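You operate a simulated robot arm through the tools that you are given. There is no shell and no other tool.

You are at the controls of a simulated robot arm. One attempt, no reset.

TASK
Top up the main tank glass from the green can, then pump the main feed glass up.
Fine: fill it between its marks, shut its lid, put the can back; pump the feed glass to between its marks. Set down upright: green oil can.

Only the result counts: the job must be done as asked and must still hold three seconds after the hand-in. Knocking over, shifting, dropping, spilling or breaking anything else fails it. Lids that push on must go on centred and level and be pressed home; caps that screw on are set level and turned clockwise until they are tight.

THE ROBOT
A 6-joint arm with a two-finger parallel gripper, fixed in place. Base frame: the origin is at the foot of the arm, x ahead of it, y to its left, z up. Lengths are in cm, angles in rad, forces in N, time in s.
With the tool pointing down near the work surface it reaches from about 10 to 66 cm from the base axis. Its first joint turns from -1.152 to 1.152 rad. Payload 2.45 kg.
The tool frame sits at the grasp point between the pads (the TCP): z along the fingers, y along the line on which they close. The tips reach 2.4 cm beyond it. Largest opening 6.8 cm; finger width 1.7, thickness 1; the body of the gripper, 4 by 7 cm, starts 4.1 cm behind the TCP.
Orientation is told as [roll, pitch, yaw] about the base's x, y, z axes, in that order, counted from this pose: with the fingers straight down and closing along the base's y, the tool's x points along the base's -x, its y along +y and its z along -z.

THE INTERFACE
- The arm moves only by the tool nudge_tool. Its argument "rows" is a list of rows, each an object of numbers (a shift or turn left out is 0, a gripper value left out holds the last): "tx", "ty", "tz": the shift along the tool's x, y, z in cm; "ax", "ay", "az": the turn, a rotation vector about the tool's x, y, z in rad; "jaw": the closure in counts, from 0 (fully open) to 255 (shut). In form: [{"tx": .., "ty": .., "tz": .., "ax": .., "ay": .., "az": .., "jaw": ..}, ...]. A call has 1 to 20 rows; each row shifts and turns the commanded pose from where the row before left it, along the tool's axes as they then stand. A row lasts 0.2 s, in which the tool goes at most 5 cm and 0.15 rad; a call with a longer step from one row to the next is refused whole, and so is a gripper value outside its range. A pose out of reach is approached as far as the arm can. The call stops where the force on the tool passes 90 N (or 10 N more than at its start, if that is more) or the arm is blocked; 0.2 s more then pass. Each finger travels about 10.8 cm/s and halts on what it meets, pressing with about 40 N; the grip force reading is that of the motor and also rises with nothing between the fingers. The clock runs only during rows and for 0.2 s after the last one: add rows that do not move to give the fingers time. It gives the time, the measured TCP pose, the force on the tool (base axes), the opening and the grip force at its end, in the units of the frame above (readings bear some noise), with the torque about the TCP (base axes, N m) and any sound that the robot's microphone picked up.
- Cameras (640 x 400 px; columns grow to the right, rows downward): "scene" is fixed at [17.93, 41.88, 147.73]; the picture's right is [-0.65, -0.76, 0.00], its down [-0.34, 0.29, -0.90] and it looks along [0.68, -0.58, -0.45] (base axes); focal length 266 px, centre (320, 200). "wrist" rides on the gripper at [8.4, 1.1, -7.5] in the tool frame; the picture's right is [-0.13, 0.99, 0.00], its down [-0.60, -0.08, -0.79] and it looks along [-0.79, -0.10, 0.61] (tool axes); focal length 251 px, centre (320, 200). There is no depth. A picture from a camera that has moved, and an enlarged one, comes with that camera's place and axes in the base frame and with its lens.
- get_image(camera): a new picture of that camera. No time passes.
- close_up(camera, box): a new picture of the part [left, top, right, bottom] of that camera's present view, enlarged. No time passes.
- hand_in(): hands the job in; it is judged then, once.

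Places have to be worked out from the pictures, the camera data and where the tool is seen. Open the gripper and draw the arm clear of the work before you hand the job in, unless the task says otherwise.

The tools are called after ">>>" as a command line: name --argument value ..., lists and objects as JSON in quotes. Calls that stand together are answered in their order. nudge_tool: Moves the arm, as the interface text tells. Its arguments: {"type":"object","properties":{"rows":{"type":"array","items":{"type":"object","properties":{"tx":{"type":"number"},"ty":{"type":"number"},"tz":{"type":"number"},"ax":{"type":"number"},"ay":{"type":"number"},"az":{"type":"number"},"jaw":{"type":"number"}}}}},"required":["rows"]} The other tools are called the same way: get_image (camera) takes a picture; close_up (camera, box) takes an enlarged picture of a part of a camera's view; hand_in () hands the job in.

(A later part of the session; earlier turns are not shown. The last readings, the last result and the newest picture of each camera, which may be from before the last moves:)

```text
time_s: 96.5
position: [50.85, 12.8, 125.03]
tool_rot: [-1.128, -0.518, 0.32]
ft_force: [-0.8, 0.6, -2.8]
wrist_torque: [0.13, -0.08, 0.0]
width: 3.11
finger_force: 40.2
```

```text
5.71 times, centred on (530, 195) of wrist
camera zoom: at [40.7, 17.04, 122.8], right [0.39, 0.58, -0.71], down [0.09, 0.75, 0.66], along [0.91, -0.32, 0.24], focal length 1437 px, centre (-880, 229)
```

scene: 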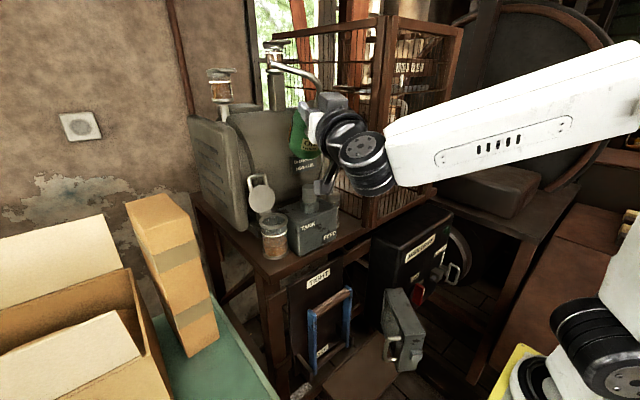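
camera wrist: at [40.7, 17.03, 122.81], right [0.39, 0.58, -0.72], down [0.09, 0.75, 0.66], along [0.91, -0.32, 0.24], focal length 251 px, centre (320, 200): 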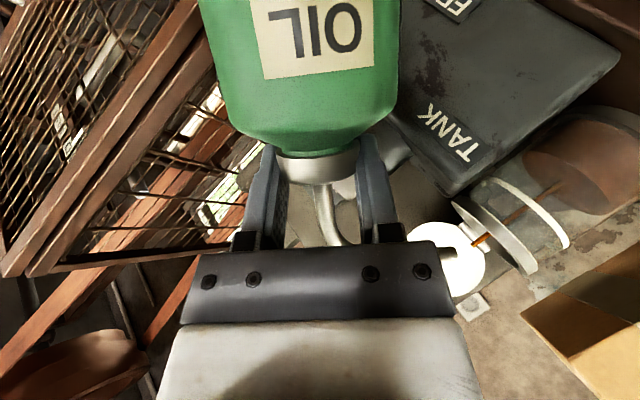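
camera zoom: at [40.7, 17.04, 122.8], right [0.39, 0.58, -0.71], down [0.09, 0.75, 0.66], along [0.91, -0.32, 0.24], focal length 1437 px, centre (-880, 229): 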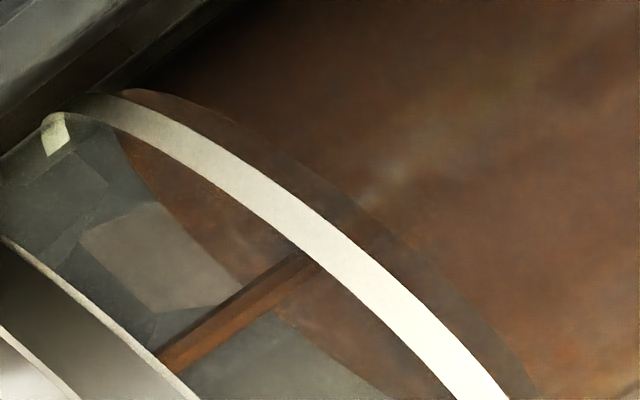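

Level is just under the band's lower edge (≈0.5 cm to go to target). Holding 0.6 s more.

>>> nudge_tool --rows '[{}, {}, {}]'

>>> close_up --camera "scene" --box '[264, 226, 292, 246]'

>>> close_up --camera "wrist" --box '[480, 160, 580, 230]'

```text
time_s: 97.3
position: [50.87, 12.77, 125.13]
tool_rot: [-1.128, -0.519, 0.32]
ft_force: [0.0, 0.2, -3.0]
wrist_torque: [0.15, -0.13, 0.03]
width: 3.1
finger_force: 39.9
```

```text
16.00 times, centred on (278, 236) of scene
camera zoom: at [17.94, 41.88, 147.73], right [-0.65, -0.76, 0.0], down [-0.34, 0.29, -0.9], along [0.68, -0.58, -0.45], focal length 4262 px, centre (992, -376)
```

zoom: 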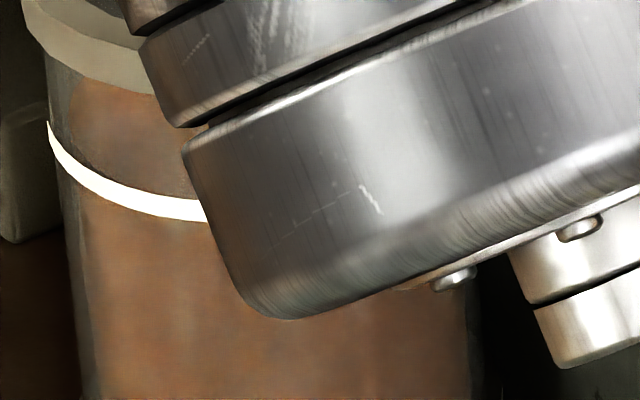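

```text
5.71 times, centred on (530, 195) of wrist
camera zoom: at [40.7, 17.04, 122.8], right [0.39, 0.58, -0.71], down [0.09, 0.75, 0.66], along [0.91, -0.32, 0.24], focal length 1437 px, centre (-880, 229)
```

zoom: 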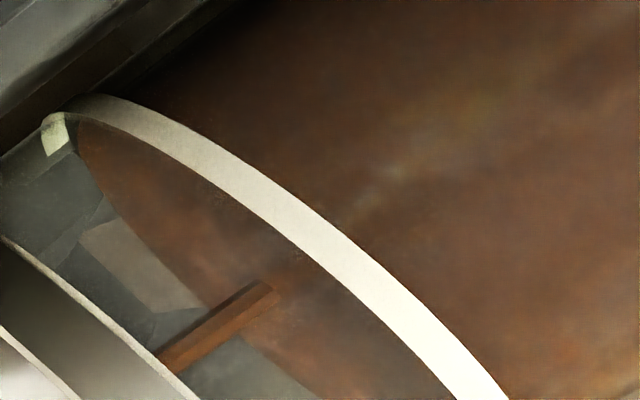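

The surface edge is now hidden behind the white band, i.e. within it. Tilting back now to stop the flow, then I'll evaluate exactly.

>>> nudge_tool --rows '[{"tx": 0.606, "ty": 0.644, "tz": 0.401, "ax": -0.0419, "ay": -0.0162, "az": 0.0893}, {"tx": 0.606, "ty": 0.644, "tz": 0.401, "ax": -0.0419, "ay": -0.0162, "az": 0.0893}, {"tx": 0.606, "ty": 0.644, "tz": 0.401, "ax": -0.0419, "ay": -0.0162, "az": 0.0893}, {}]'

>>> get_image --camera "wrist"

>>> close_up --camera "scene" --box '[255, 215, 305, 265]'

```text
time_s: 98.3
position: [50.65, 12.49, 122.24]
tool_rot: [-0.926, -0.772, 0.199]
ft_force: [0.4, 0.4, -3.4]
wrist_torque: [0.11, -0.05, -0.01]
width: 3.11
finger_force: 40.2
```

```text
taken
camera wrist: at [41.16, 17.47, 118.84], right [0.52, 0.71, -0.48], down [-0.06, 0.59, 0.81], along [0.85, -0.39, 0.35], focal length 251 px, centre (320, 200)
```

wrist: 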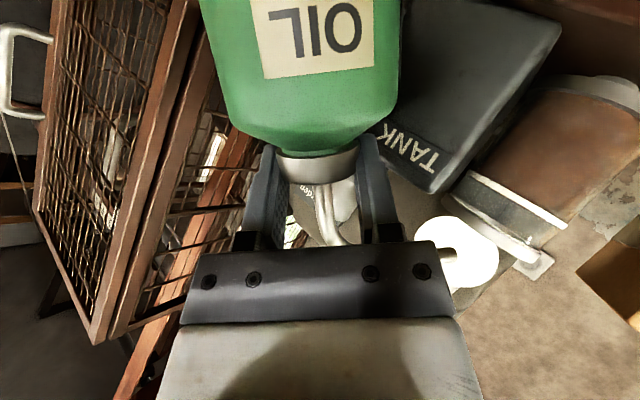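

```text
8.00 times, centred on (280, 240) of scene
camera zoom: at [17.94, 41.88, 147.73], right [-0.65, -0.76, 0.0], down [-0.34, 0.29, -0.9], along [0.68, -0.58, -0.45], focal length 2131 px, centre (640, -120)
```

zoom: 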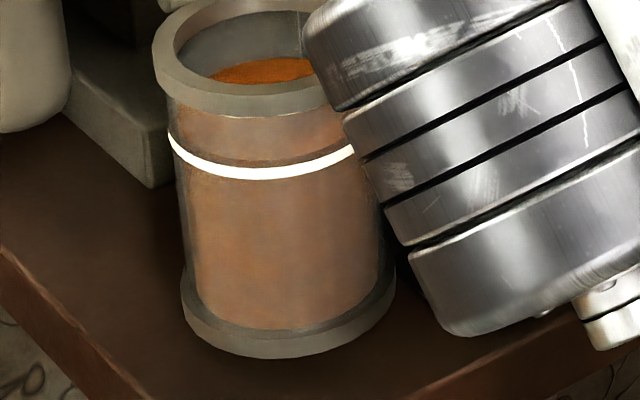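

Flow stopped. Zooming to read the final level relative to the band.

>>> close_up --camera "scene" --box '[264, 222, 302, 246]'

>>> close_up --camera "wrist" --box '[440, 130, 600, 270]'

```text
16.00 times, centred on (283, 234) of scene
camera zoom: at [17.94, 41.88, 147.73], right [-0.65, -0.76, 0.0], down [-0.34, 0.29, -0.9], along [0.68, -0.58, -0.45], focal length 4262 px, centre (912, -344)
```

zoom: 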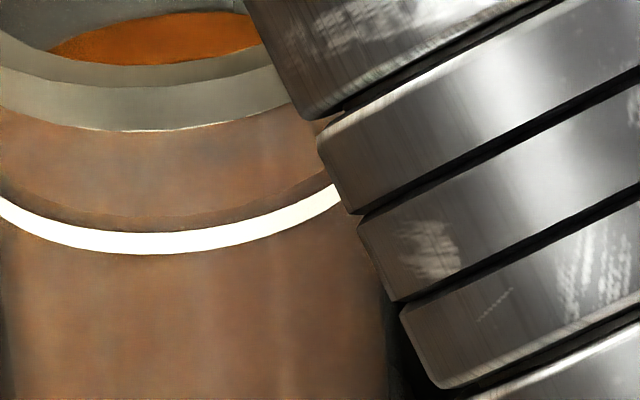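

```text
2.86 times, centred on (520, 200) of wrist
camera zoom: at [41.16, 17.47, 118.84], right [0.52, 0.71, -0.48], down [-0.06, 0.59, 0.81], along [0.85, -0.39, 0.35], focal length 718 px, centre (-251, 200)
```

zoom: 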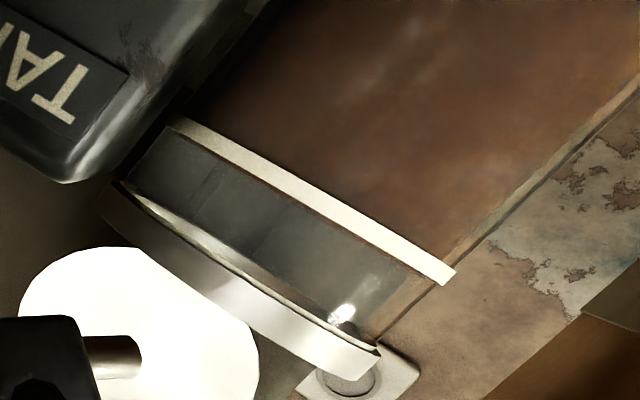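

The level now stands right at the top of the white band and the flow has stopped. Returning: raise and un-tilt the can along the same path.

>>> nudge_tool --rows '[{"tx": -2.09, "ty": -1.72, "tz": -1.292}, {"tx": -2.09, "ty": -1.72, "tz": -1.292}, {"tx": -0.788, "ty": -0.503, "tz": -0.461, "ax": -0.0419, "ay": -0.0162, "az": 0.0893}, {"tx": -2.2545, "ty": -1.471, "tz": -1.324}, {"tx": -2.2545, "ty": -1.471, "tz": -1.324}, {"tx": -1.229, "ty": -0.749, "tz": -0.367, "ax": -0.0545, "ay": -0.021, "az": 0.1161}, {"tx": -1.416, "ty": -0.455, "tz": -0.402, "ax": -0.0545, "ay": -0.021, "az": 0.1161}, {"tx": -1.569, "ty": -0.141, "tz": -0.417, "ax": -0.0545, "ay": -0.021, "az": 0.1161}, {"tx": -1.685, "ty": 0.189, "tz": -0.4115, "ax": -0.0545, "ay": -0.021, "az": 0.1161}, {}]'

>>> close_up --camera "scene" --box '[220, 40, 440, 260]'

>>> close_up --camera "scene" --box '[264, 222, 302, 246]'

```text
time_s: 100.5
position: [52.32, 12.52, 141.33]
tool_rot: [0.002, -1.135, -0.589]
ft_force: [0.1, -0.6, -2.9]
wrist_torque: [0.04, 0.04, 0.0]
width: 3.13
finger_force: 40.2
```

```text
1.82 times, centred on (330, 150) of scene
camera zoom: at [17.94, 41.88, 147.73], right [-0.65, -0.76, 0.0], down [-0.34, 0.29, -0.9], along [0.68, -0.58, -0.45], focal length 484 px, centre (302, 291)
```

zoom: 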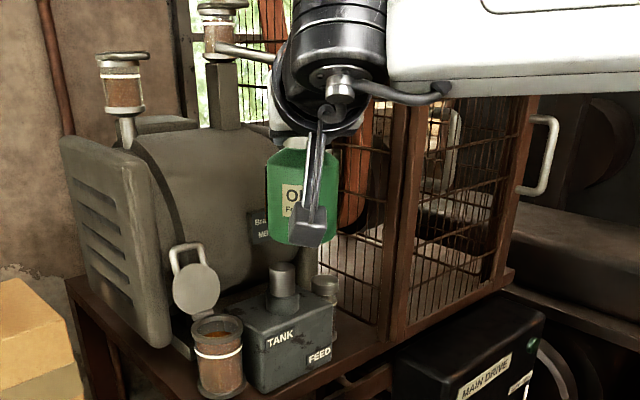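

```text
16.00 times, centred on (283, 234) of scene
camera zoom: at [17.94, 41.88, 147.73], right [-0.65, -0.76, 0.0], down [-0.34, 0.29, -0.9], along [0.68, -0.58, -0.45], focal length 4262 px, centre (912, -344)
```

zoom: 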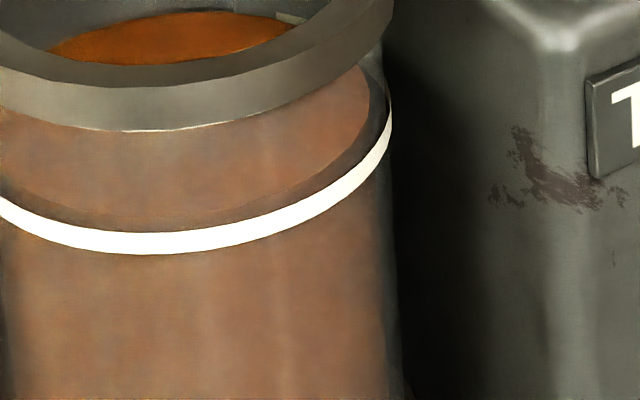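

Tank level sits at the top edge of the band. Now reversing the route: tip the tool up again and turn the heading back across the radial direction.

>>> nudge_tool --rows '[{"tx": -0.187, "ty": 0.61, "tz": -0.072, "ay": -0.13}, {"ay": -0.13}, {"ay": -0.13}, {"ay": -0.13}, {"ay": -0.13}, {"ax": -0.1369, "az": 0.0295}, {"ax": -0.1369, "az": 0.0295}, {"ax": -0.1369, "az": 0.0295}, {"ax": -0.1369, "az": 0.0295}, {"ax": -0.1369, "az": 0.0295}, {}]'

>>> get_image --camera "scene"

```text
time_s: 103.0
position: [52.72, 12.89, 141.56]
tool_rot: [-3.14, -1.358, -3.028]
ft_force: [-0.2, 0.7, -3.2]
wrist_torque: [-0.02, 0.19, -0.03]
width: 3.12
finger_force: 39.5
```

```text
taken
```

scene: 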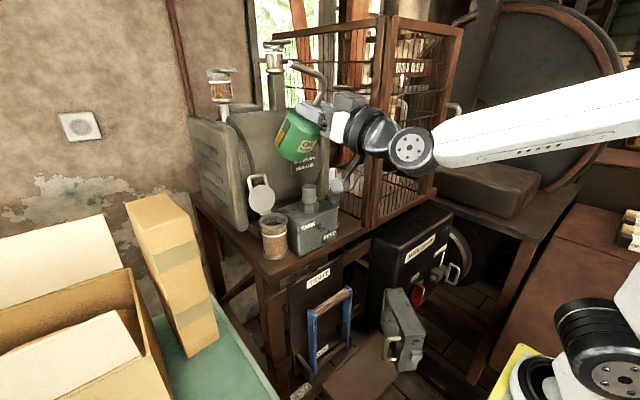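

Crossing went fine. Finishing the turn, levelling the can, and turning to heading 70°.

>>> nudge_tool --rows '[{"ax": -0.1369, "az": 0.0295}, {"ax": -0.1369, "az": 0.0295}, {"ax": -0.1369, "az": 0.0295}, {"ax": -0.1369, "az": 0.0295}, {"ax": -0.085, "az": 0.0183}, {"ay": 0.13}, {"ay": 0.13}, {"ay": 0.13}, {"ay": 0.13}, {"ay": 0.13}, {"tx": 0.661, "ty": 0.6585, "tz": -0.934, "ax": -0.1358, "az": -0.0633}, {"tx": 0.613, "ty": 0.8197, "tz": -0.834, "ax": -0.1358, "az": -0.0633}, {"tx": 0.556, "ty": 0.962, "tz": -0.7126, "ax": -0.1358, "az": -0.0633}, {}]'

>>> get_image --camera "scene"

```text
time_s: 106.0
position: [48.85, 12.0, 140.96]
tool_rot: [-0.002, -1.133, 1.213]
ft_force: [0.0, 0.1, -3.4]
wrist_torque: [0.01, 0.03, -0.01]
width: 3.1
finger_force: 39.6
```

```text
taken
```

scene: 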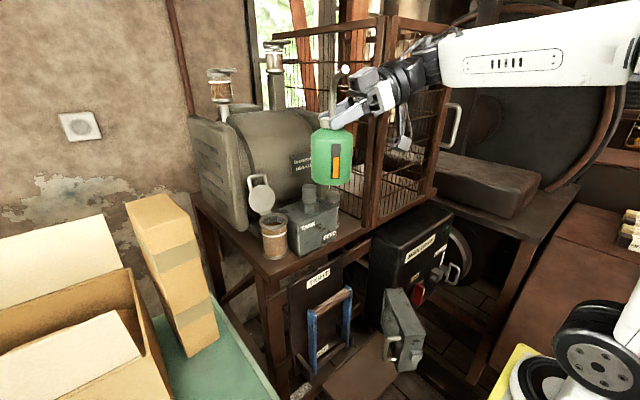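

Retracing the route to the column.

>>> nudge_tool --rows '[{"tx": 2.212, "ty": 0.411, "tz": -2.759}, {"tx": 2.212, "ty": 0.411, "tz": -2.759}, {"tx": 2.212, "ty": 0.411, "tz": -2.759}, {"tx": 3.036, "ty": 0.471, "tz": -3.526}, {"tx": 3.036, "ty": 0.471, "tz": -3.526}, {"tx": 3.036, "ty": 0.471, "tz": -3.526}, {"tx": 3.036, "ty": 0.471, "tz": -3.526}, {}]'

>>> get_image --camera "scene"

```text
time_s: 107.8
position: [35.93, -13.4, 133.38]
tool_rot: [-0.001, -1.133, 1.211]
ft_force: [-1.2, -0.2, -3.9]
wrist_torque: [-0.03, -0.03, 0.06]
width: 3.13
finger_force: 40.1
```

```text
taken
```

scene: 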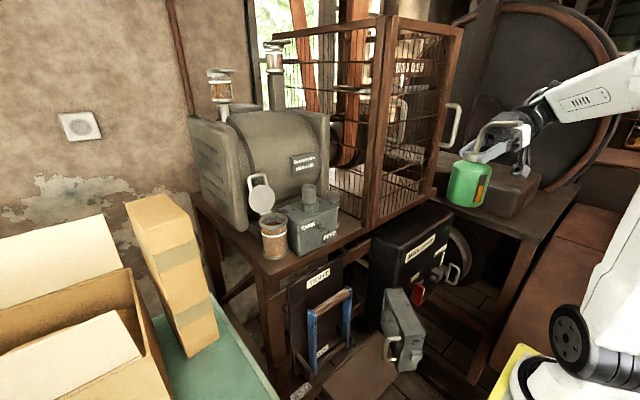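

Descending the column to just above board height.

>>> nudge_tool --rows '[{"tx": 3.984, "tz": 1.868}, {"tx": 3.984, "tz": 1.868}, {"tx": 3.984, "tz": 1.868}, {"tx": 3.984, "tz": 1.868}, {"tx": 3.984, "tz": 1.868}, {"tx": 3.984, "tz": 1.868}, {"tx": 3.984, "tz": 1.868}, {"tx": 3.984, "tz": 1.868}, {"tx": 3.984, "tz": 1.868}, {"tx": 3.984, "tz": 1.868}, {"tx": 3.984, "tz": 1.868}, {"tx": 3.984, "tz": 1.868}, {"tx": 3.984, "tz": 1.868}, {"tx": 3.984, "tz": 1.868}, {"tx": 2.8, "tz": 1.31}, {}]'

>>> nudge_tool --rows '[{"tx": -0.225, "ty": -1.4, "tz": 0.48}, {"tx": -0.225, "ty": -1.4, "tz": 0.48}, {"ax": 0.1264, "az": 0.0593}, {"ax": 0.1264, "az": 0.0593}, {"ax": 0.1264, "az": 0.0593}, {"ax": 0.1264, "az": 0.0593}, {"ax": 0.1225, "az": 0.0575}, {}]'

>>> get_image --camera "wrist"

>>> get_image --camera "scene"

```text
time_s: 111.2
position: [35.98, -13.23, 68.76]
tool_rot: [0.0, -1.134, 1.213]
ft_force: [0.1, -0.1, -3.1]
wrist_torque: [0.0, -0.01, 0.03]
width: 3.14
finger_force: 40.2
```

```text
time_s: 113.0
position: [39.01, -13.17, 68.8]
tool_rot: [0.0, -1.131, 0.514]
ft_force: [-0.2, 0.7, -4.0]
wrist_torque: [-0.03, 0.01, -0.02]
width: 3.1
finger_force: 40.2
```

```text
taken
camera wrist: at [29.59, -17.28, 64.32], right [-0.44, 0.89, 0.12], down [-0.36, -0.3, 0.88], along [0.82, 0.35, 0.45], focal length 251 px, centre (320, 200)
```

wrist: 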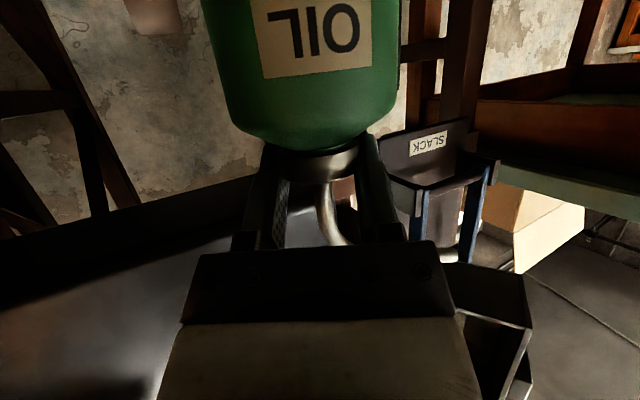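

```text
taken
```

scene: 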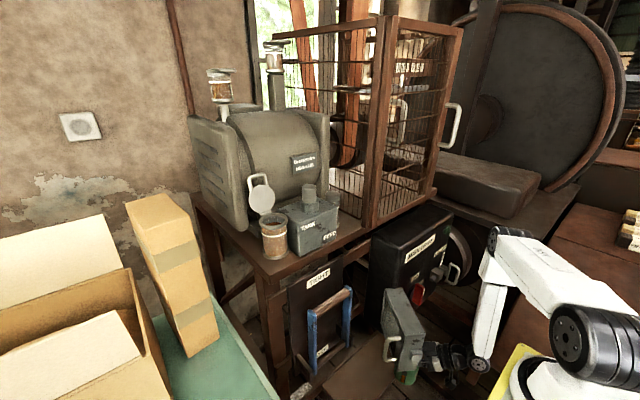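

Lowering to 0.4 cm above the board, aligning laterally, then advancing to the can's original spot.

>>> nudge_tool --rows '[{"tx": 1.0, "ty": 0.75, "tz": 0.47}, {"tx": 0.99, "ty": 0.75, "tz": 0.467}, {"tx": -0.596, "tz": 1.267}, {"tx": -0.596, "tz": 1.267}, {"tx": -0.596, "tz": 1.267}, {"tx": -0.596, "tz": 1.267}, {"tx": -0.596, "tz": 1.267}, {}]'

>>> close_up --camera "scene" --box '[340, 280, 480, 400]'

```text
time_s: 114.8
position: [44.36, -8.42, 66.57]
tool_rot: [0.0, -1.132, 0.515]
ft_force: [0.5, -0.5, -3.4]
wrist_torque: [0.0, 0.06, 0.01]
width: 3.1
finger_force: 39.7
```

```text
3.33 times, centred on (410, 340) of scene
camera zoom: at [17.94, 41.88, 147.73], right [-0.65, -0.76, 0.0], down [-0.34, 0.29, -0.9], along [0.68, -0.58, -0.45], focal length 888 px, centre (20, -267)
```

zoom: 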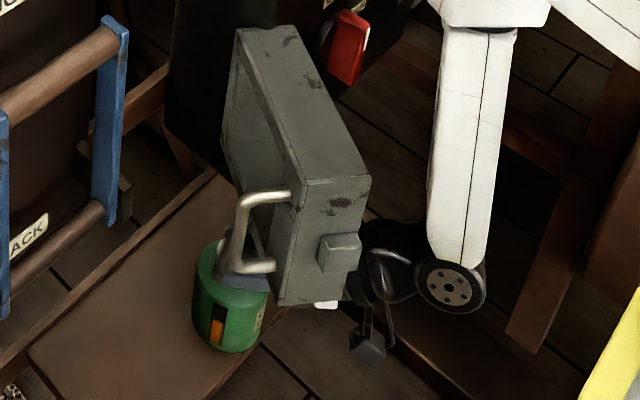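

On line. Advancing the last 4 cm.

>>> nudge_tool --rows '[{"tx": -0.596, "tz": 1.267}, {"tx": -0.596, "tz": 1.267}, {"tx": -0.553, "tz": 1.176}, {}]'

>>> close_up --camera "scene" --box '[340, 300, 440, 400]'

```text
time_s: 115.8
position: [47.98, -6.44, 66.8]
tool_rot: [0.001, -1.133, 0.516]
ft_force: [0.3, -1.8, -3.5]
wrist_torque: [-0.03, 0.02, 0.03]
width: 3.12
finger_force: 40.0
```

```text
4.00 times, centred on (390, 350) of scene
camera zoom: at [17.94, 41.88, 147.73], right [-0.65, -0.76, 0.0], down [-0.34, 0.29, -0.9], along [0.68, -0.58, -0.45], focal length 1066 px, centre (40, -400)
```

zoom: 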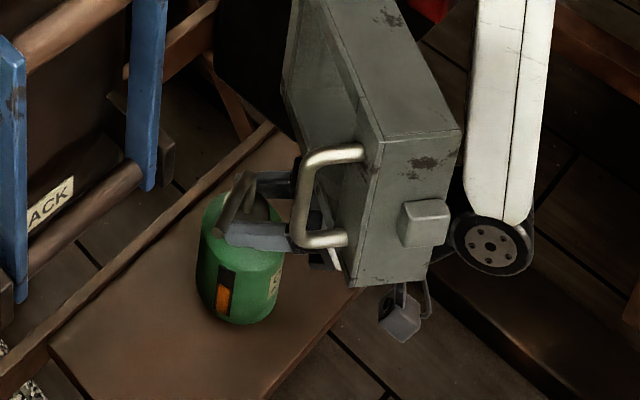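

At the original spot. Lowering gently to touchdown.

>>> nudge_tool --rows '[{"tx": 0.226, "tz": 0.106}, {"tx": 0.226, "tz": 0.106}, {}]'

>>> nudge_tool --rows '[{"tx": 0.136, "tz": 0.064}, {}]'

```text
time_s: 116.5
position: [47.92, -6.5, 66.22]
tool_rot: [0.0, -1.135, 0.517]
ft_force: [-6.1, 0.0, 14.6]
wrist_torque: [-0.44, 0.63, -0.14]
width: 3.1
finger_force: 39.8
```

```text
time_s: 117.2
position: [47.83, -6.34, 66.05]
tool_rot: [-0.001, -1.138, 0.519]
ft_force: [-8.1, 7.2, 34.2]
wrist_torque: [0.02, 0.39, 0.05]
width: 3.11
finger_force: 39.9
```

Touchdown. Relieving slightly and opening the fingers.

>>> nudge_tool --rows '[{"tx": -0.1, "tz": -0.047}, {"jaw": 0}, {}, {}, {}]'

>>> close_up --camera "wrist" --box '[200, 40, 460, 240]'

>>> close_up --camera "scene" --box '[340, 300, 440, 400]'

```text
time_s: 118.3
position: [47.83, -6.4, 66.03]
tool_rot: [0.0, -1.131, 0.517]
ft_force: [0.2, 0.9, -0.2]
wrist_torque: [-0.04, 0.0, -0.01]
width: 6.78
finger_force: 0.0
```

```text
2.00 times, centred on (330, 140) of wrist
camera zoom: at [38.55, -10.5, 61.64], right [-0.44, 0.89, 0.12], down [-0.36, -0.3, 0.88], along [0.82, 0.35, 0.45], focal length 503 px, centre (300, 320)
```

zoom: 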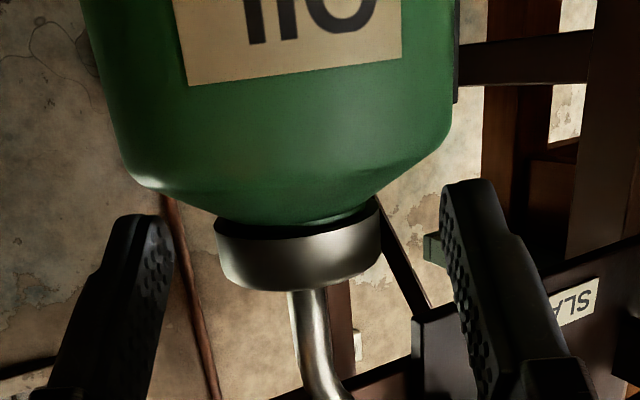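

```text
4.00 times, centred on (390, 350) of scene
camera zoom: at [17.93, 41.88, 147.73], right [-0.65, -0.76, 0.0], down [-0.34, 0.29, -0.9], along [0.68, -0.58, -0.45], focal length 1066 px, centre (40, -400)
```

zoom: 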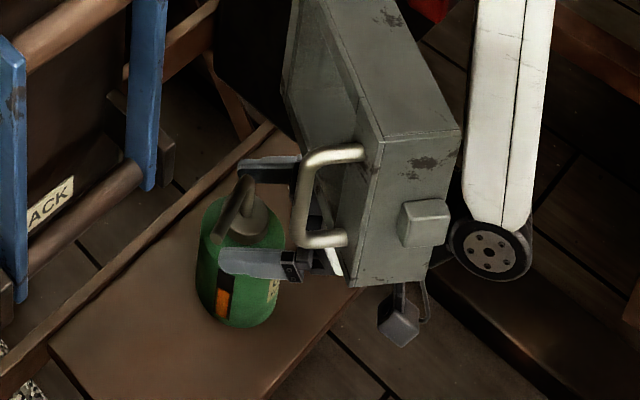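

The can is back in place, upright. Withdrawing horizontally along the approach line, clear of the can.

>>> nudge_tool --rows '[{"tx": 0.426, "tz": -0.905}, {"tx": 0.596, "tz": -1.267}, {"tx": 0.596, "tz": -1.267}, {"tx": 0.596, "tz": -1.267}, {}]'

>>> close_up --camera "wrist" --box '[140, 0, 500, 240]'

>>> close_up --camera "scene" --box '[340, 300, 440, 400]'

```text
time_s: 119.5
position: [43.51, -8.93, 66.09]
tool_rot: [0.003, -1.132, 0.517]
ft_force: [-0.7, 0.9, 0.9]
wrist_torque: [0.01, -0.04, -0.02]
width: 6.79
finger_force: 0.1
```

```text
1.67 times, centred on (320, 120) of wrist
camera zoom: at [34.0, -13.09, 61.6], right [-0.44, 0.89, 0.12], down [-0.36, -0.3, 0.88], along [0.82, 0.35, 0.45], focal length 419 px, centre (320, 333)
```

zoom: 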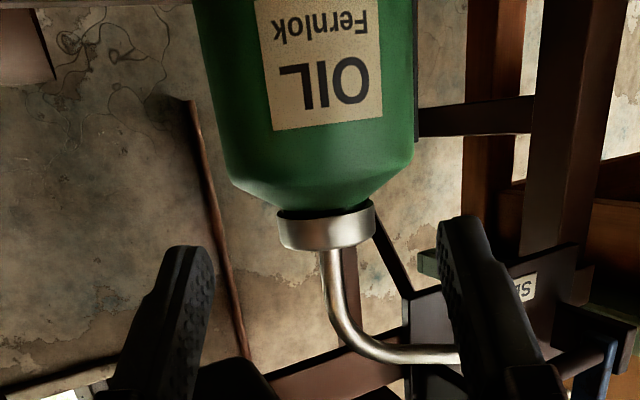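

```text
4.00 times, centred on (390, 350) of scene
camera zoom: at [17.93, 41.88, 147.73], right [-0.65, -0.76, 0.0], down [-0.34, 0.29, -0.9], along [0.68, -0.58, -0.45], focal length 1066 px, centre (40, -400)
```

zoom: 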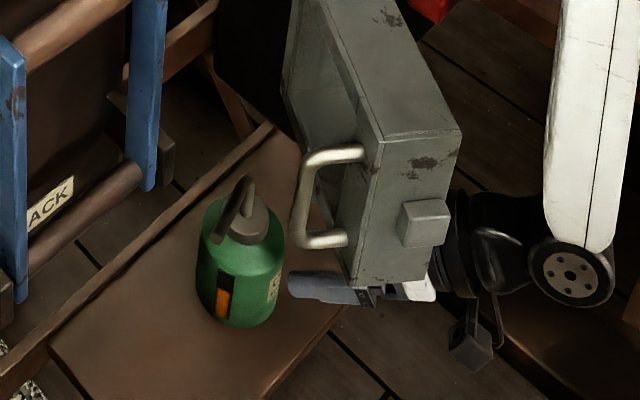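

Can free-standing and upright. Now reversing the swing back to tool-down.

>>> nudge_tool --rows '[{"tx": -1.855, "tz": -0.873}, {"tx": 0.642, "tz": -0.572, "ay": 0.126}, {"tx": 0.707, "tz": -0.765, "ay": 0.126}, {"tx": 0.802, "tz": -0.943, "ay": 0.126}, {"tx": 0.916, "tz": -1.111, "ay": 0.126}, {"tx": 1.051, "tz": -1.261, "ay": 0.126}, {"tx": 1.197, "tz": -1.402, "ay": 0.126}, {"tx": 1.368, "tz": -1.512, "ay": 0.126}, {"tx": 1.543, "tz": -1.616, "ay": 0.126}, {"tx": 1.735, "tz": -1.682, "ay": 0.126}, {}]'

>>> get_image --camera "wrist"

>>> get_image --camera "scene"

```text
time_s: 122.0
position: [31.79, -15.6, 72.48]
tool_rot: [0.001, 0.002, 0.517]
ft_force: [-0.2, 1.0, -0.5]
wrist_torque: [0.0, -0.01, 0.02]
width: 6.82
finger_force: 0.1
```

```text
taken
camera wrist: at [24.03, -18.75, 79.86], right [-0.38, 0.93, 0.0], down [0.57, 0.23, 0.79], along [0.73, 0.3, -0.61], focal length 251 px, centre (320, 200)
```

wrist: 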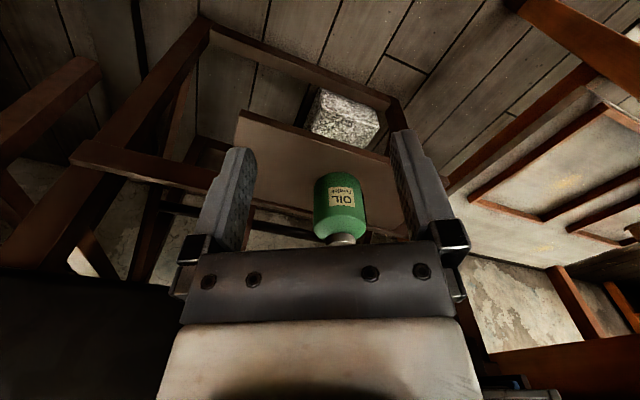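

```text
taken
```

scene: 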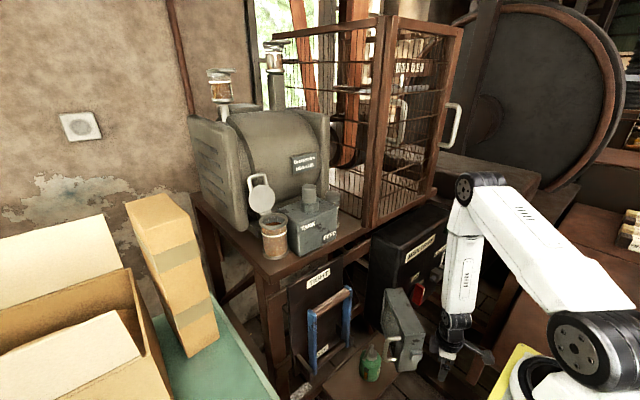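

Retracing: up above the cover, then back over to the +y side.

>>> nudge_tool --rows '[{"tz": -4}, {"tz": -4}, {"tz": -4}, {"tz": -4}, {"tz": -4}, {"tz": -4}, {"tz": -4}, {"tz": -2.7}, {}]'

>>> nudge_tool --rows '[{"tx": -2.62, "ty": 1.6}, {"tx": -2.62, "ty": 1.6}, {"tx": -2.62, "ty": 1.6}, {"tx": -1.667, "ty": 2.887}, {"tx": -1.667, "ty": 2.887}, {"tx": -1.667, "ty": 2.887}, {"tx": -1.85, "ty": 4.47}, {"tx": -1.85, "ty": 4.47}, {"az": 0.13}, {"az": 0.13}, {"az": 0.13}, {"az": 0.127}, {}]'

>>> get_image --camera "scene"

```text
time_s: 124.0
position: [31.8, -15.42, 102.99]
tool_rot: [0.001, 0.0, 0.517]
ft_force: [0.4, 0.7, 0.4]
wrist_torque: [-0.04, 0.0, -0.02]
width: 6.81
finger_force: 0.1
```

```text
time_s: 126.8
position: [35.04, 12.14, 103.0]
tool_rot: [0.001, 0.002, -0.001]
ft_force: [0.8, 0.8, -0.4]
wrist_torque: [0.0, -0.02, 0.0]
width: 6.8
finger_force: 0.0
```

```text
taken
```

scene: 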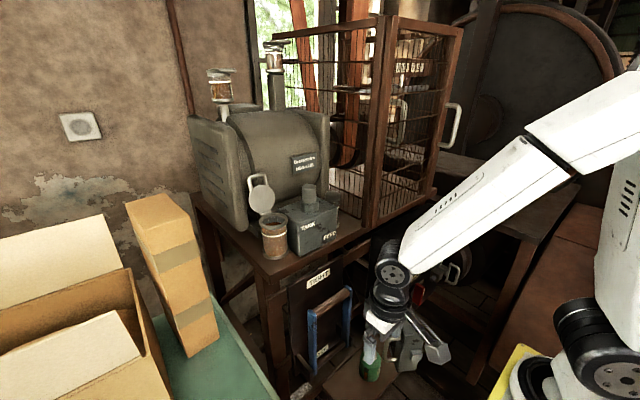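

Now to the pump. I'll leave the lid open until I know how the pumping affects the tank. Rising and moving in front of the block to view the feed glass.

>>> nudge_tool --rows '[{"tz": -4, "jaw": 255}, {"tz": -4}, {"tz": -4}, {"tz": -4}, {"tz": -4}, {"tz": -4}, {"tx": -3.5, "ty": -1.5}, {"tx": -3.5, "ty": -1.5}, {"tx": -3.5, "ty": -1.5}, {"tx": -3.3, "ty": -1.5}, {"ay": -0.131}, {"ay": -0.131}, {"ay": -0.131}, {"ay": -0.131}, {"ay": -0.131}, {"ay": -0.13}, {}]'

>>> get_image --camera "wrist"

>>> get_image --camera "scene"

```text
time_s: 130.3
position: [49.45, 6.22, 126.99]
tool_rot: [-0.001, -0.783, 0.0]
ft_force: [0.5, -0.7, -0.3]
wrist_torque: [0.02, 0.0, 0.0]
width: 0.0
finger_force: 23.6
out of reach, approached as far as the arm can: row 6
```

```text
taken
camera wrist: at [38.29, 7.46, 126.3], right [0.09, 0.99, 0.09], down [-0.13, -0.08, 0.99], along [0.99, -0.1, 0.12], focal length 251 px, centre (320, 200)
```

wrist: 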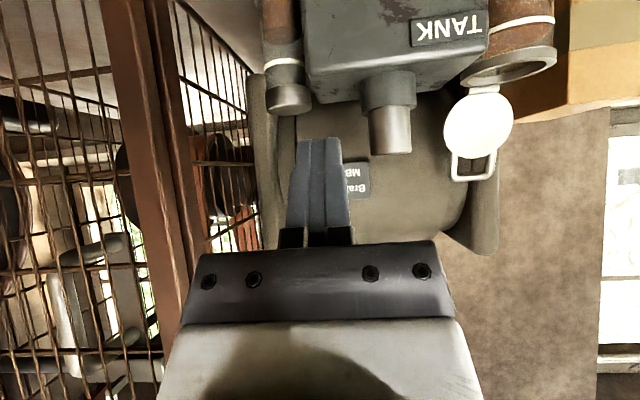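

```text
taken
```

scene: 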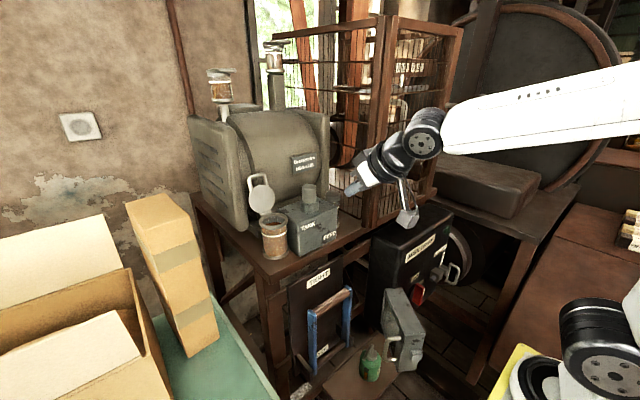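

Good view of knob, feed glass and tank mouth. Zooming in.

>>> close_up --camera "wrist" --box '[240, 0, 340, 120]'

>>> close_up --camera "wrist" --box '[330, 40, 440, 170]'

>>> close_up --camera "wrist" --box '[450, 0, 570, 100]'

>>> close_up --camera "scene" --box '[255, 210, 305, 265]'

```text
3.33 times, centred on (290, 60) of wrist
camera zoom: at [38.29, 7.46, 126.3], right [0.09, 0.99, 0.09], down [-0.13, -0.08, 0.99], along [0.99, -0.1, 0.12], focal length 838 px, centre (420, 667)
```

zoom: 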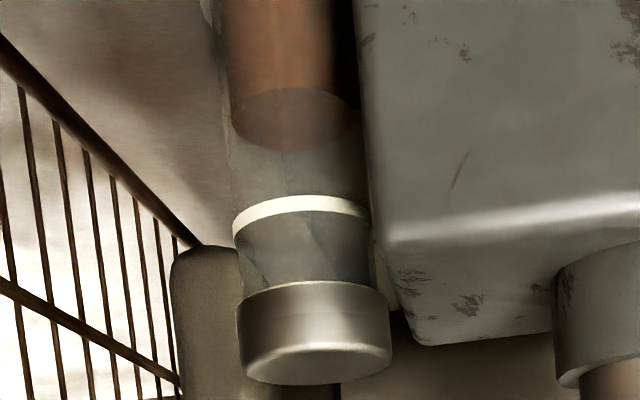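

```text
3.08 times, centred on (385, 105) of wrist
camera zoom: at [38.29, 7.46, 126.3], right [0.09, 0.99, 0.09], down [-0.13, -0.08, 0.99], along [0.99, -0.1, 0.12], focal length 774 px, centre (120, 492)
```

zoom: 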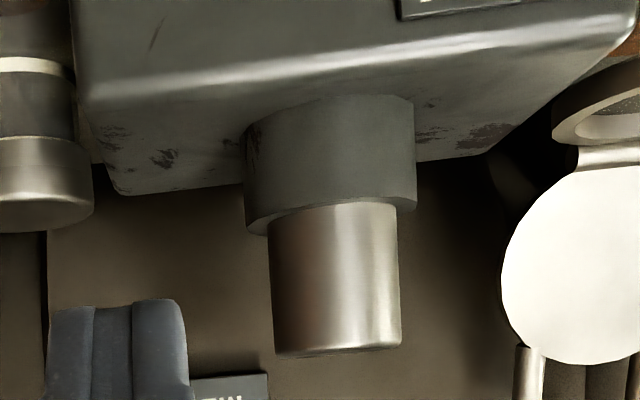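

```text
4.00 times, centred on (510, 50) of wrist
camera zoom: at [38.29, 7.46, 126.3], right [0.09, 0.99, 0.09], down [-0.13, -0.08, 0.99], along [0.99, -0.1, 0.12], focal length 1006 px, centre (-440, 800)
```

zoom: 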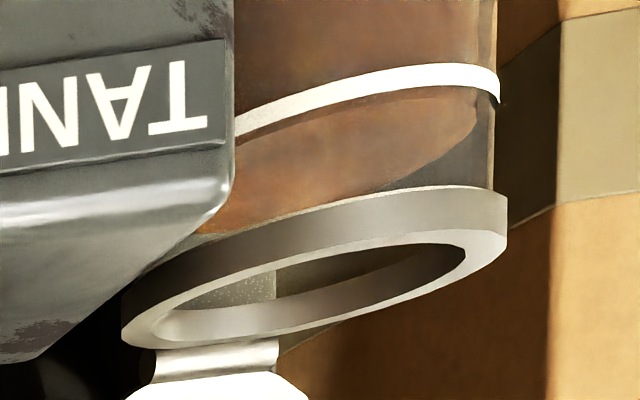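

```text
7.27 times, centred on (280, 238) of scene
camera zoom: at [17.93, 41.88, 147.73], right [-0.65, -0.76, 0.0], down [-0.34, 0.29, -0.9], along [0.68, -0.58, -0.45], focal length 1937 px, centre (611, -73)
```

zoom: 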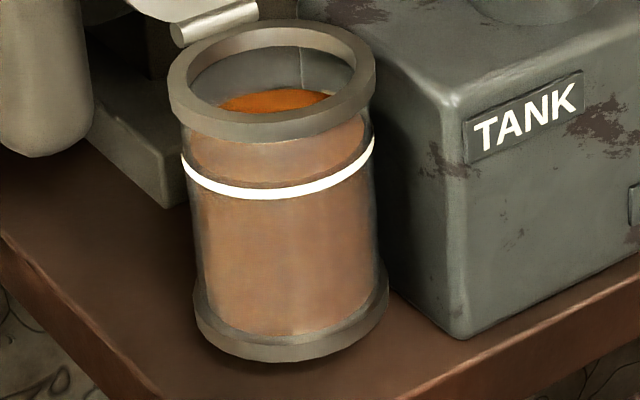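

Feed level is ~2 cm below its white band; the knob is at about (57.7, 11.0) with its top at z≈125.6. Going above the knob with the tool straight down and closed fingers.

>>> nudge_tool --rows '[{"tx": -2.475, "tz": -2.475}, {"tx": -2.475, "tz": -2.475}, {"ay": 0.131}, {"ay": 0.131}, {"ay": 0.131}, {"ay": 0.131}, {"ay": 0.131}, {"ay": 0.128}, {"tx": -4.1, "ty": 2.4}, {"tx": -4.1, "ty": 2.4}, {}]'

>>> get_image --camera "wrist"

>>> close_up --camera "scene" --box '[230, 120, 390, 260]'

```text
time_s: 132.8
position: [58.18, 11.2, 133.97]
tool_rot: [0.0, 0.0, 0.001]
ft_force: [0.0, 0.4, 1.1]
wrist_torque: [-0.04, 0.02, 0.0]
width: 0.01
finger_force: 23.4
out of reach, approached as far as the arm can: row 1
```

```text
taken
camera wrist: at [49.83, 12.33, 141.35], right [0.13, 0.99, 0.0], down [0.6, -0.08, 0.79], along [0.79, -0.1, -0.61], focal length 251 px, centre (320, 200)
```

wrist: 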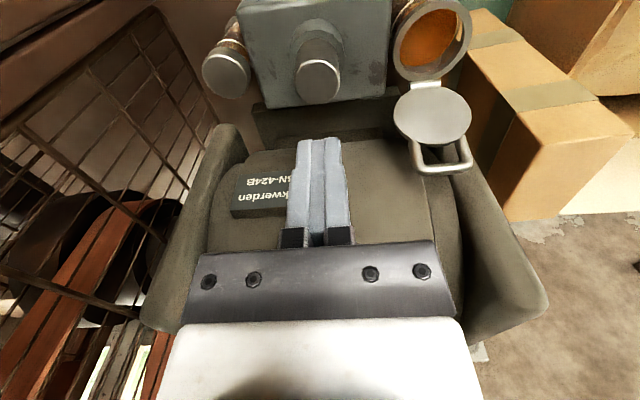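

```text
2.86 times, centred on (310, 190) of scene
camera zoom: at [17.93, 41.88, 147.73], right [-0.65, -0.76, 0.0], down [-0.34, 0.29, -0.9], along [0.68, -0.58, -0.45], focal length 761 px, centre (349, 229)
```

zoom: 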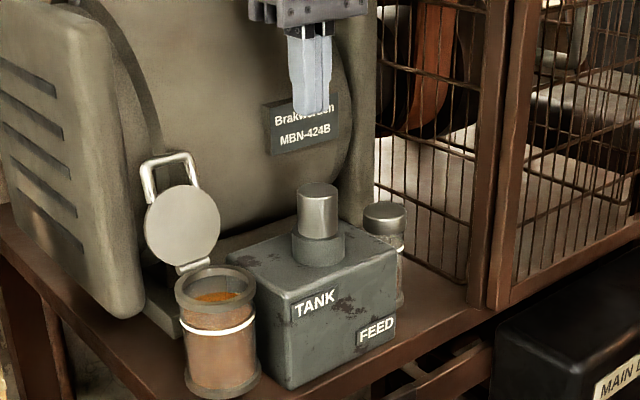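

Knob confirmed at (57.7, 11.15). Centring over it and descending to just above its top.

>>> nudge_tool --rows '[{"tx": 0.47, "tz": 2.7}, {"tz": 2.7}, {}]'

>>> close_up --camera "scene" --box '[270, 150, 360, 240]'

```text
time_s: 133.6
position: [57.77, 11.14, 128.44]
tool_rot: [-0.001, 0.0, 0.0]
ft_force: [-0.5, 0.3, 0.6]
wrist_torque: [0.0, -0.01, 0.04]
width: 0.0
finger_force: 23.7
```

```text
4.44 times, centred on (315, 195) of scene
camera zoom: at [17.93, 41.88, 147.73], right [-0.65, -0.76, 0.0], down [-0.34, 0.29, -0.9], along [0.68, -0.58, -0.45], focal length 1184 px, centre (342, 222)
```

zoom: 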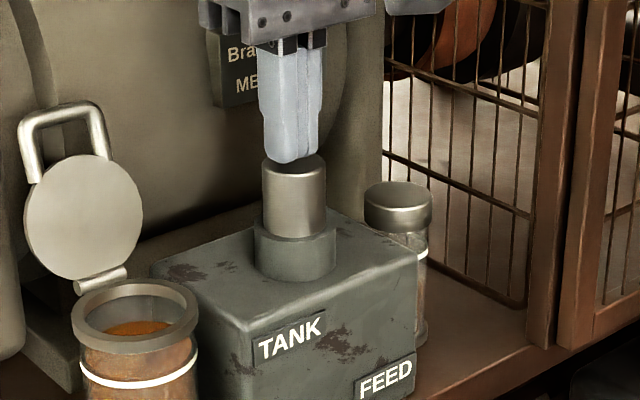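

Fingertips are right over the knob. Pressing down 1 cm in small steps.

>>> nudge_tool --rows '[{"tz": 0.35}, {"tz": 0.35}, {"tz": 0.35}, {"tz": 0.35}, {}]'

>>> close_up --camera "scene" --box '[270, 150, 360, 240]'

```text
time_s: 134.8
position: [57.73, 11.18, 127.21]
tool_rot: [-0.001, -0.001, 0.001]
ft_force: [1.7, 0.0, 3.4]
wrist_torque: [0.01, 0.0, -0.03]
width: 0.0
finger_force: 24.0
```

```text
4.44 times, centred on (315, 195) of scene
camera zoom: at [17.93, 41.88, 147.73], right [-0.65, -0.76, 0.0], down [-0.34, 0.29, -0.9], along [0.68, -0.58, -0.45], focal length 1184 px, centre (342, 222)
```

zoom: 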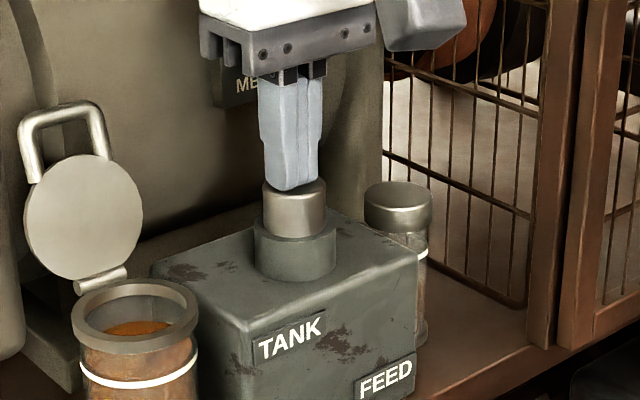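

The plunger moves with light spring force. Pressing on toward the end of its stroke.

>>> nudge_tool --rows '[{"tz": 0.4}, {"tz": 0.4}, {"tz": 0.4}, {}]'

>>> close_up --camera "scene" --box '[270, 150, 360, 240]'

```text
time_s: 135.8
position: [57.75, 11.31, 125.87]
tool_rot: [0.0, -0.001, 0.0]
ft_force: [0.8, -1.4, 5.4]
wrist_torque: [-0.04, -0.02, 0.01]
width: 0.0
finger_force: 23.8
heard: click
```

```text
4.44 times, centred on (315, 195) of scene
camera zoom: at [17.92, 41.87, 147.74], right [-0.65, -0.76, 0.0], down [-0.34, 0.29, -0.9], along [0.68, -0.58, -0.45], focal length 1184 px, centre (342, 222)
```

zoom: 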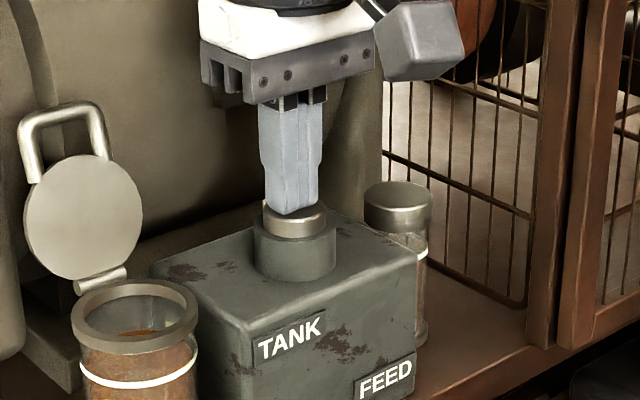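

A click at the end of stroke, and the tank level seems to have changed. Releasing and checking both glasses.

>>> nudge_tool --rows '[{"tz": -1.3}, {"tz": -1.3}, {}, {}]'

>>> close_up --camera "scene" --box '[255, 210, 305, 265]'

>>> close_up --camera "scene" --box '[320, 185, 360, 235]'

>>> close_up --camera "scene" --box '[270, 150, 360, 240]'

```text
time_s: 136.8
position: [57.62, 11.24, 128.37]
tool_rot: [0.001, 0.0, 0.0]
ft_force: [-0.6, -0.4, 0.4]
wrist_torque: [0.02, 0.03, 0.0]
width: 0.0
finger_force: 23.8
```

```text
7.27 times, centred on (280, 238) of scene
camera zoom: at [17.93, 41.88, 147.73], right [-0.65, -0.76, 0.0], down [-0.34, 0.29, -0.9], along [0.68, -0.58, -0.45], focal length 1937 px, centre (611, -73)
```

zoom: 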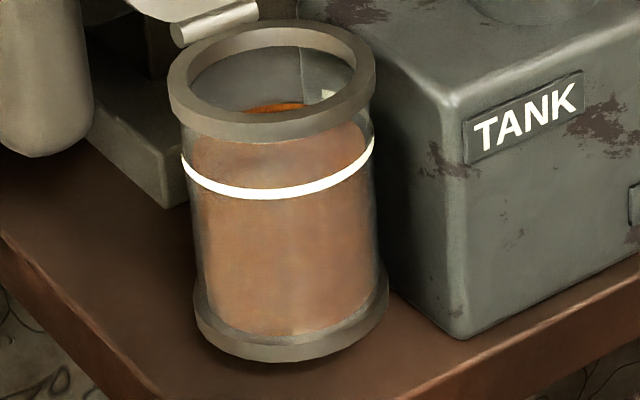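

```text
8.00 times, centred on (340, 210) of scene
camera zoom: at [17.93, 41.88, 147.73], right [-0.65, -0.76, 0.0], down [-0.34, 0.29, -0.9], along [0.68, -0.58, -0.45], focal length 2131 px, centre (160, 120)
```

zoom: 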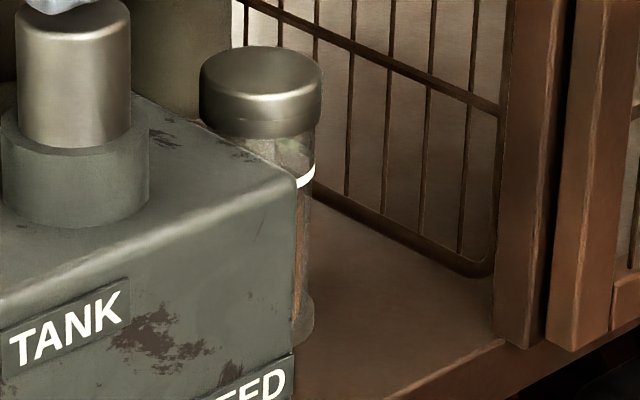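

```text
4.44 times, centred on (315, 195) of scene
camera zoom: at [17.93, 41.88, 147.73], right [-0.65, -0.76, 0.0], down [-0.34, 0.29, -0.9], along [0.68, -0.58, -0.45], focal length 1184 px, centre (342, 222)
```

zoom: 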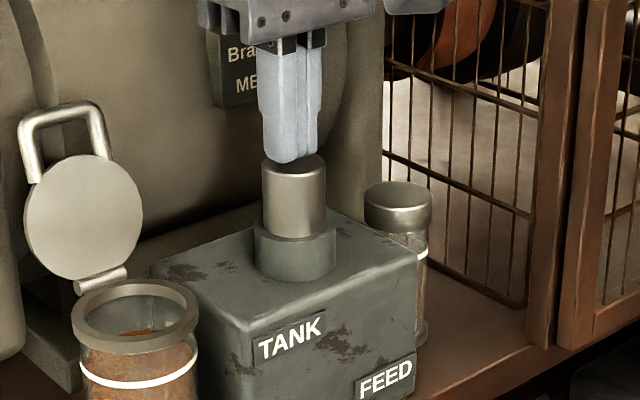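

The stroke drew oil from the tank. Reading the tank level precisely.

>>> close_up --camera "scene" --box '[264, 222, 302, 246]'

>>> close_up --camera "scene" --box '[336, 205, 346, 225]'

>>> get_image --camera "wrist"

```text
16.00 times, centred on (283, 234) of scene
camera zoom: at [17.93, 41.88, 147.73], right [-0.65, -0.76, 0.0], down [-0.34, 0.29, -0.9], along [0.68, -0.58, -0.45], focal length 4262 px, centre (912, -344)
```

zoom: 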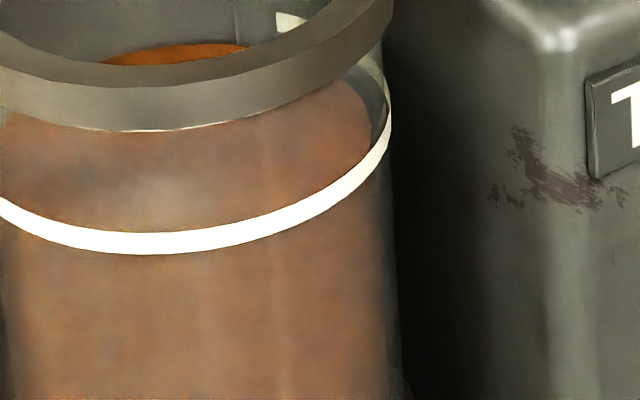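

```text
16.00 times, centred on (341, 215) of scene
camera zoom: at [17.93, 41.88, 147.73], right [-0.65, -0.76, 0.0], down [-0.34, 0.29, -0.9], along [0.68, -0.58, -0.45], focal length 4262 px, centre (-16, -40)
```

zoom: 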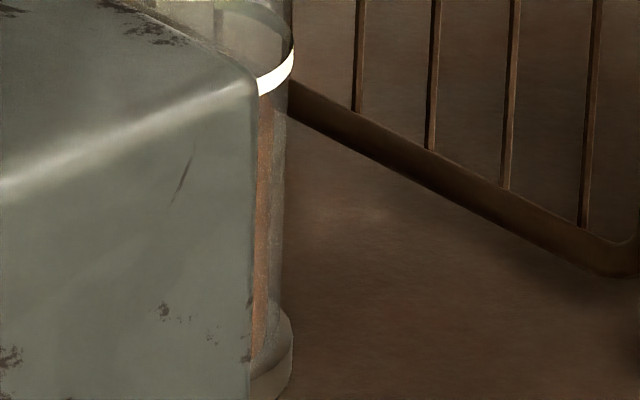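

```text
taken
camera wrist: at [49.45, 12.38, 135.97], right [0.13, 0.99, 0.0], down [0.6, -0.08, 0.79], along [0.79, -0.1, -0.61], focal length 251 px, centre (320, 200)
```

wrist: 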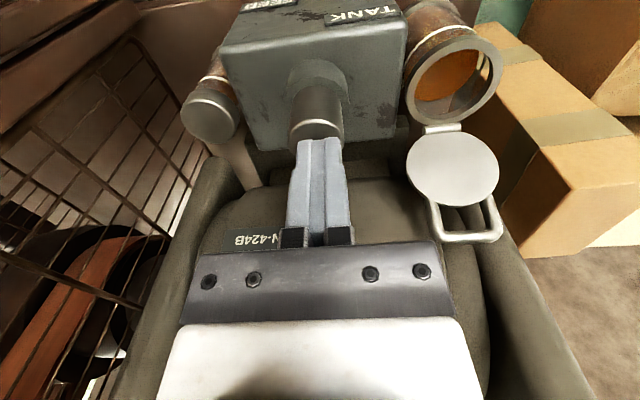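

Tank dropped ~0.3 cm to mid-band with one stroke. Checking the feed glass from this view.

>>> close_up --camera "wrist" --box '[170, 30, 270, 150]'

>>> close_up --camera "wrist" --box '[390, 0, 510, 140]'

```text
3.33 times, centred on (220, 90) of wrist
camera zoom: at [49.45, 12.38, 135.97], right [0.13, 0.99, 0.0], down [0.6, -0.08, 0.79], along [0.79, -0.1, -0.61], focal length 838 px, centre (653, 567)
```

zoom: 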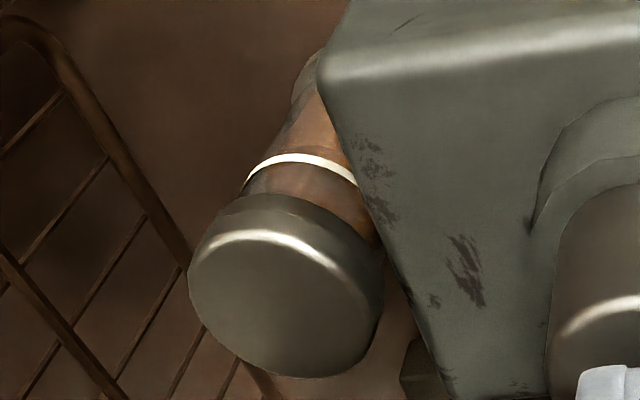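

```text
2.86 times, centred on (450, 70) of wrist
camera zoom: at [49.45, 12.38, 135.97], right [0.13, 0.99, 0.0], down [0.6, -0.08, 0.79], along [0.79, -0.1, -0.61], focal length 718 px, centre (-51, 571)
```

zoom: 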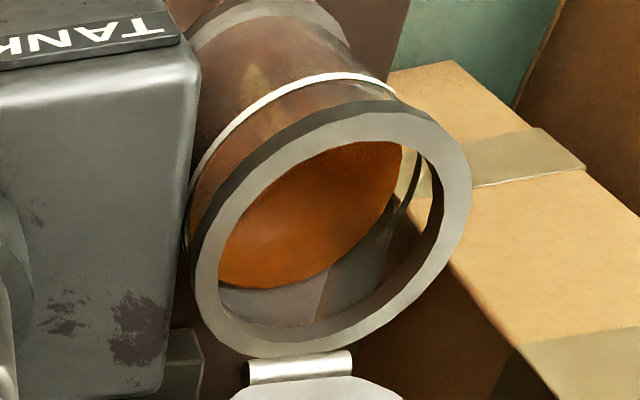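

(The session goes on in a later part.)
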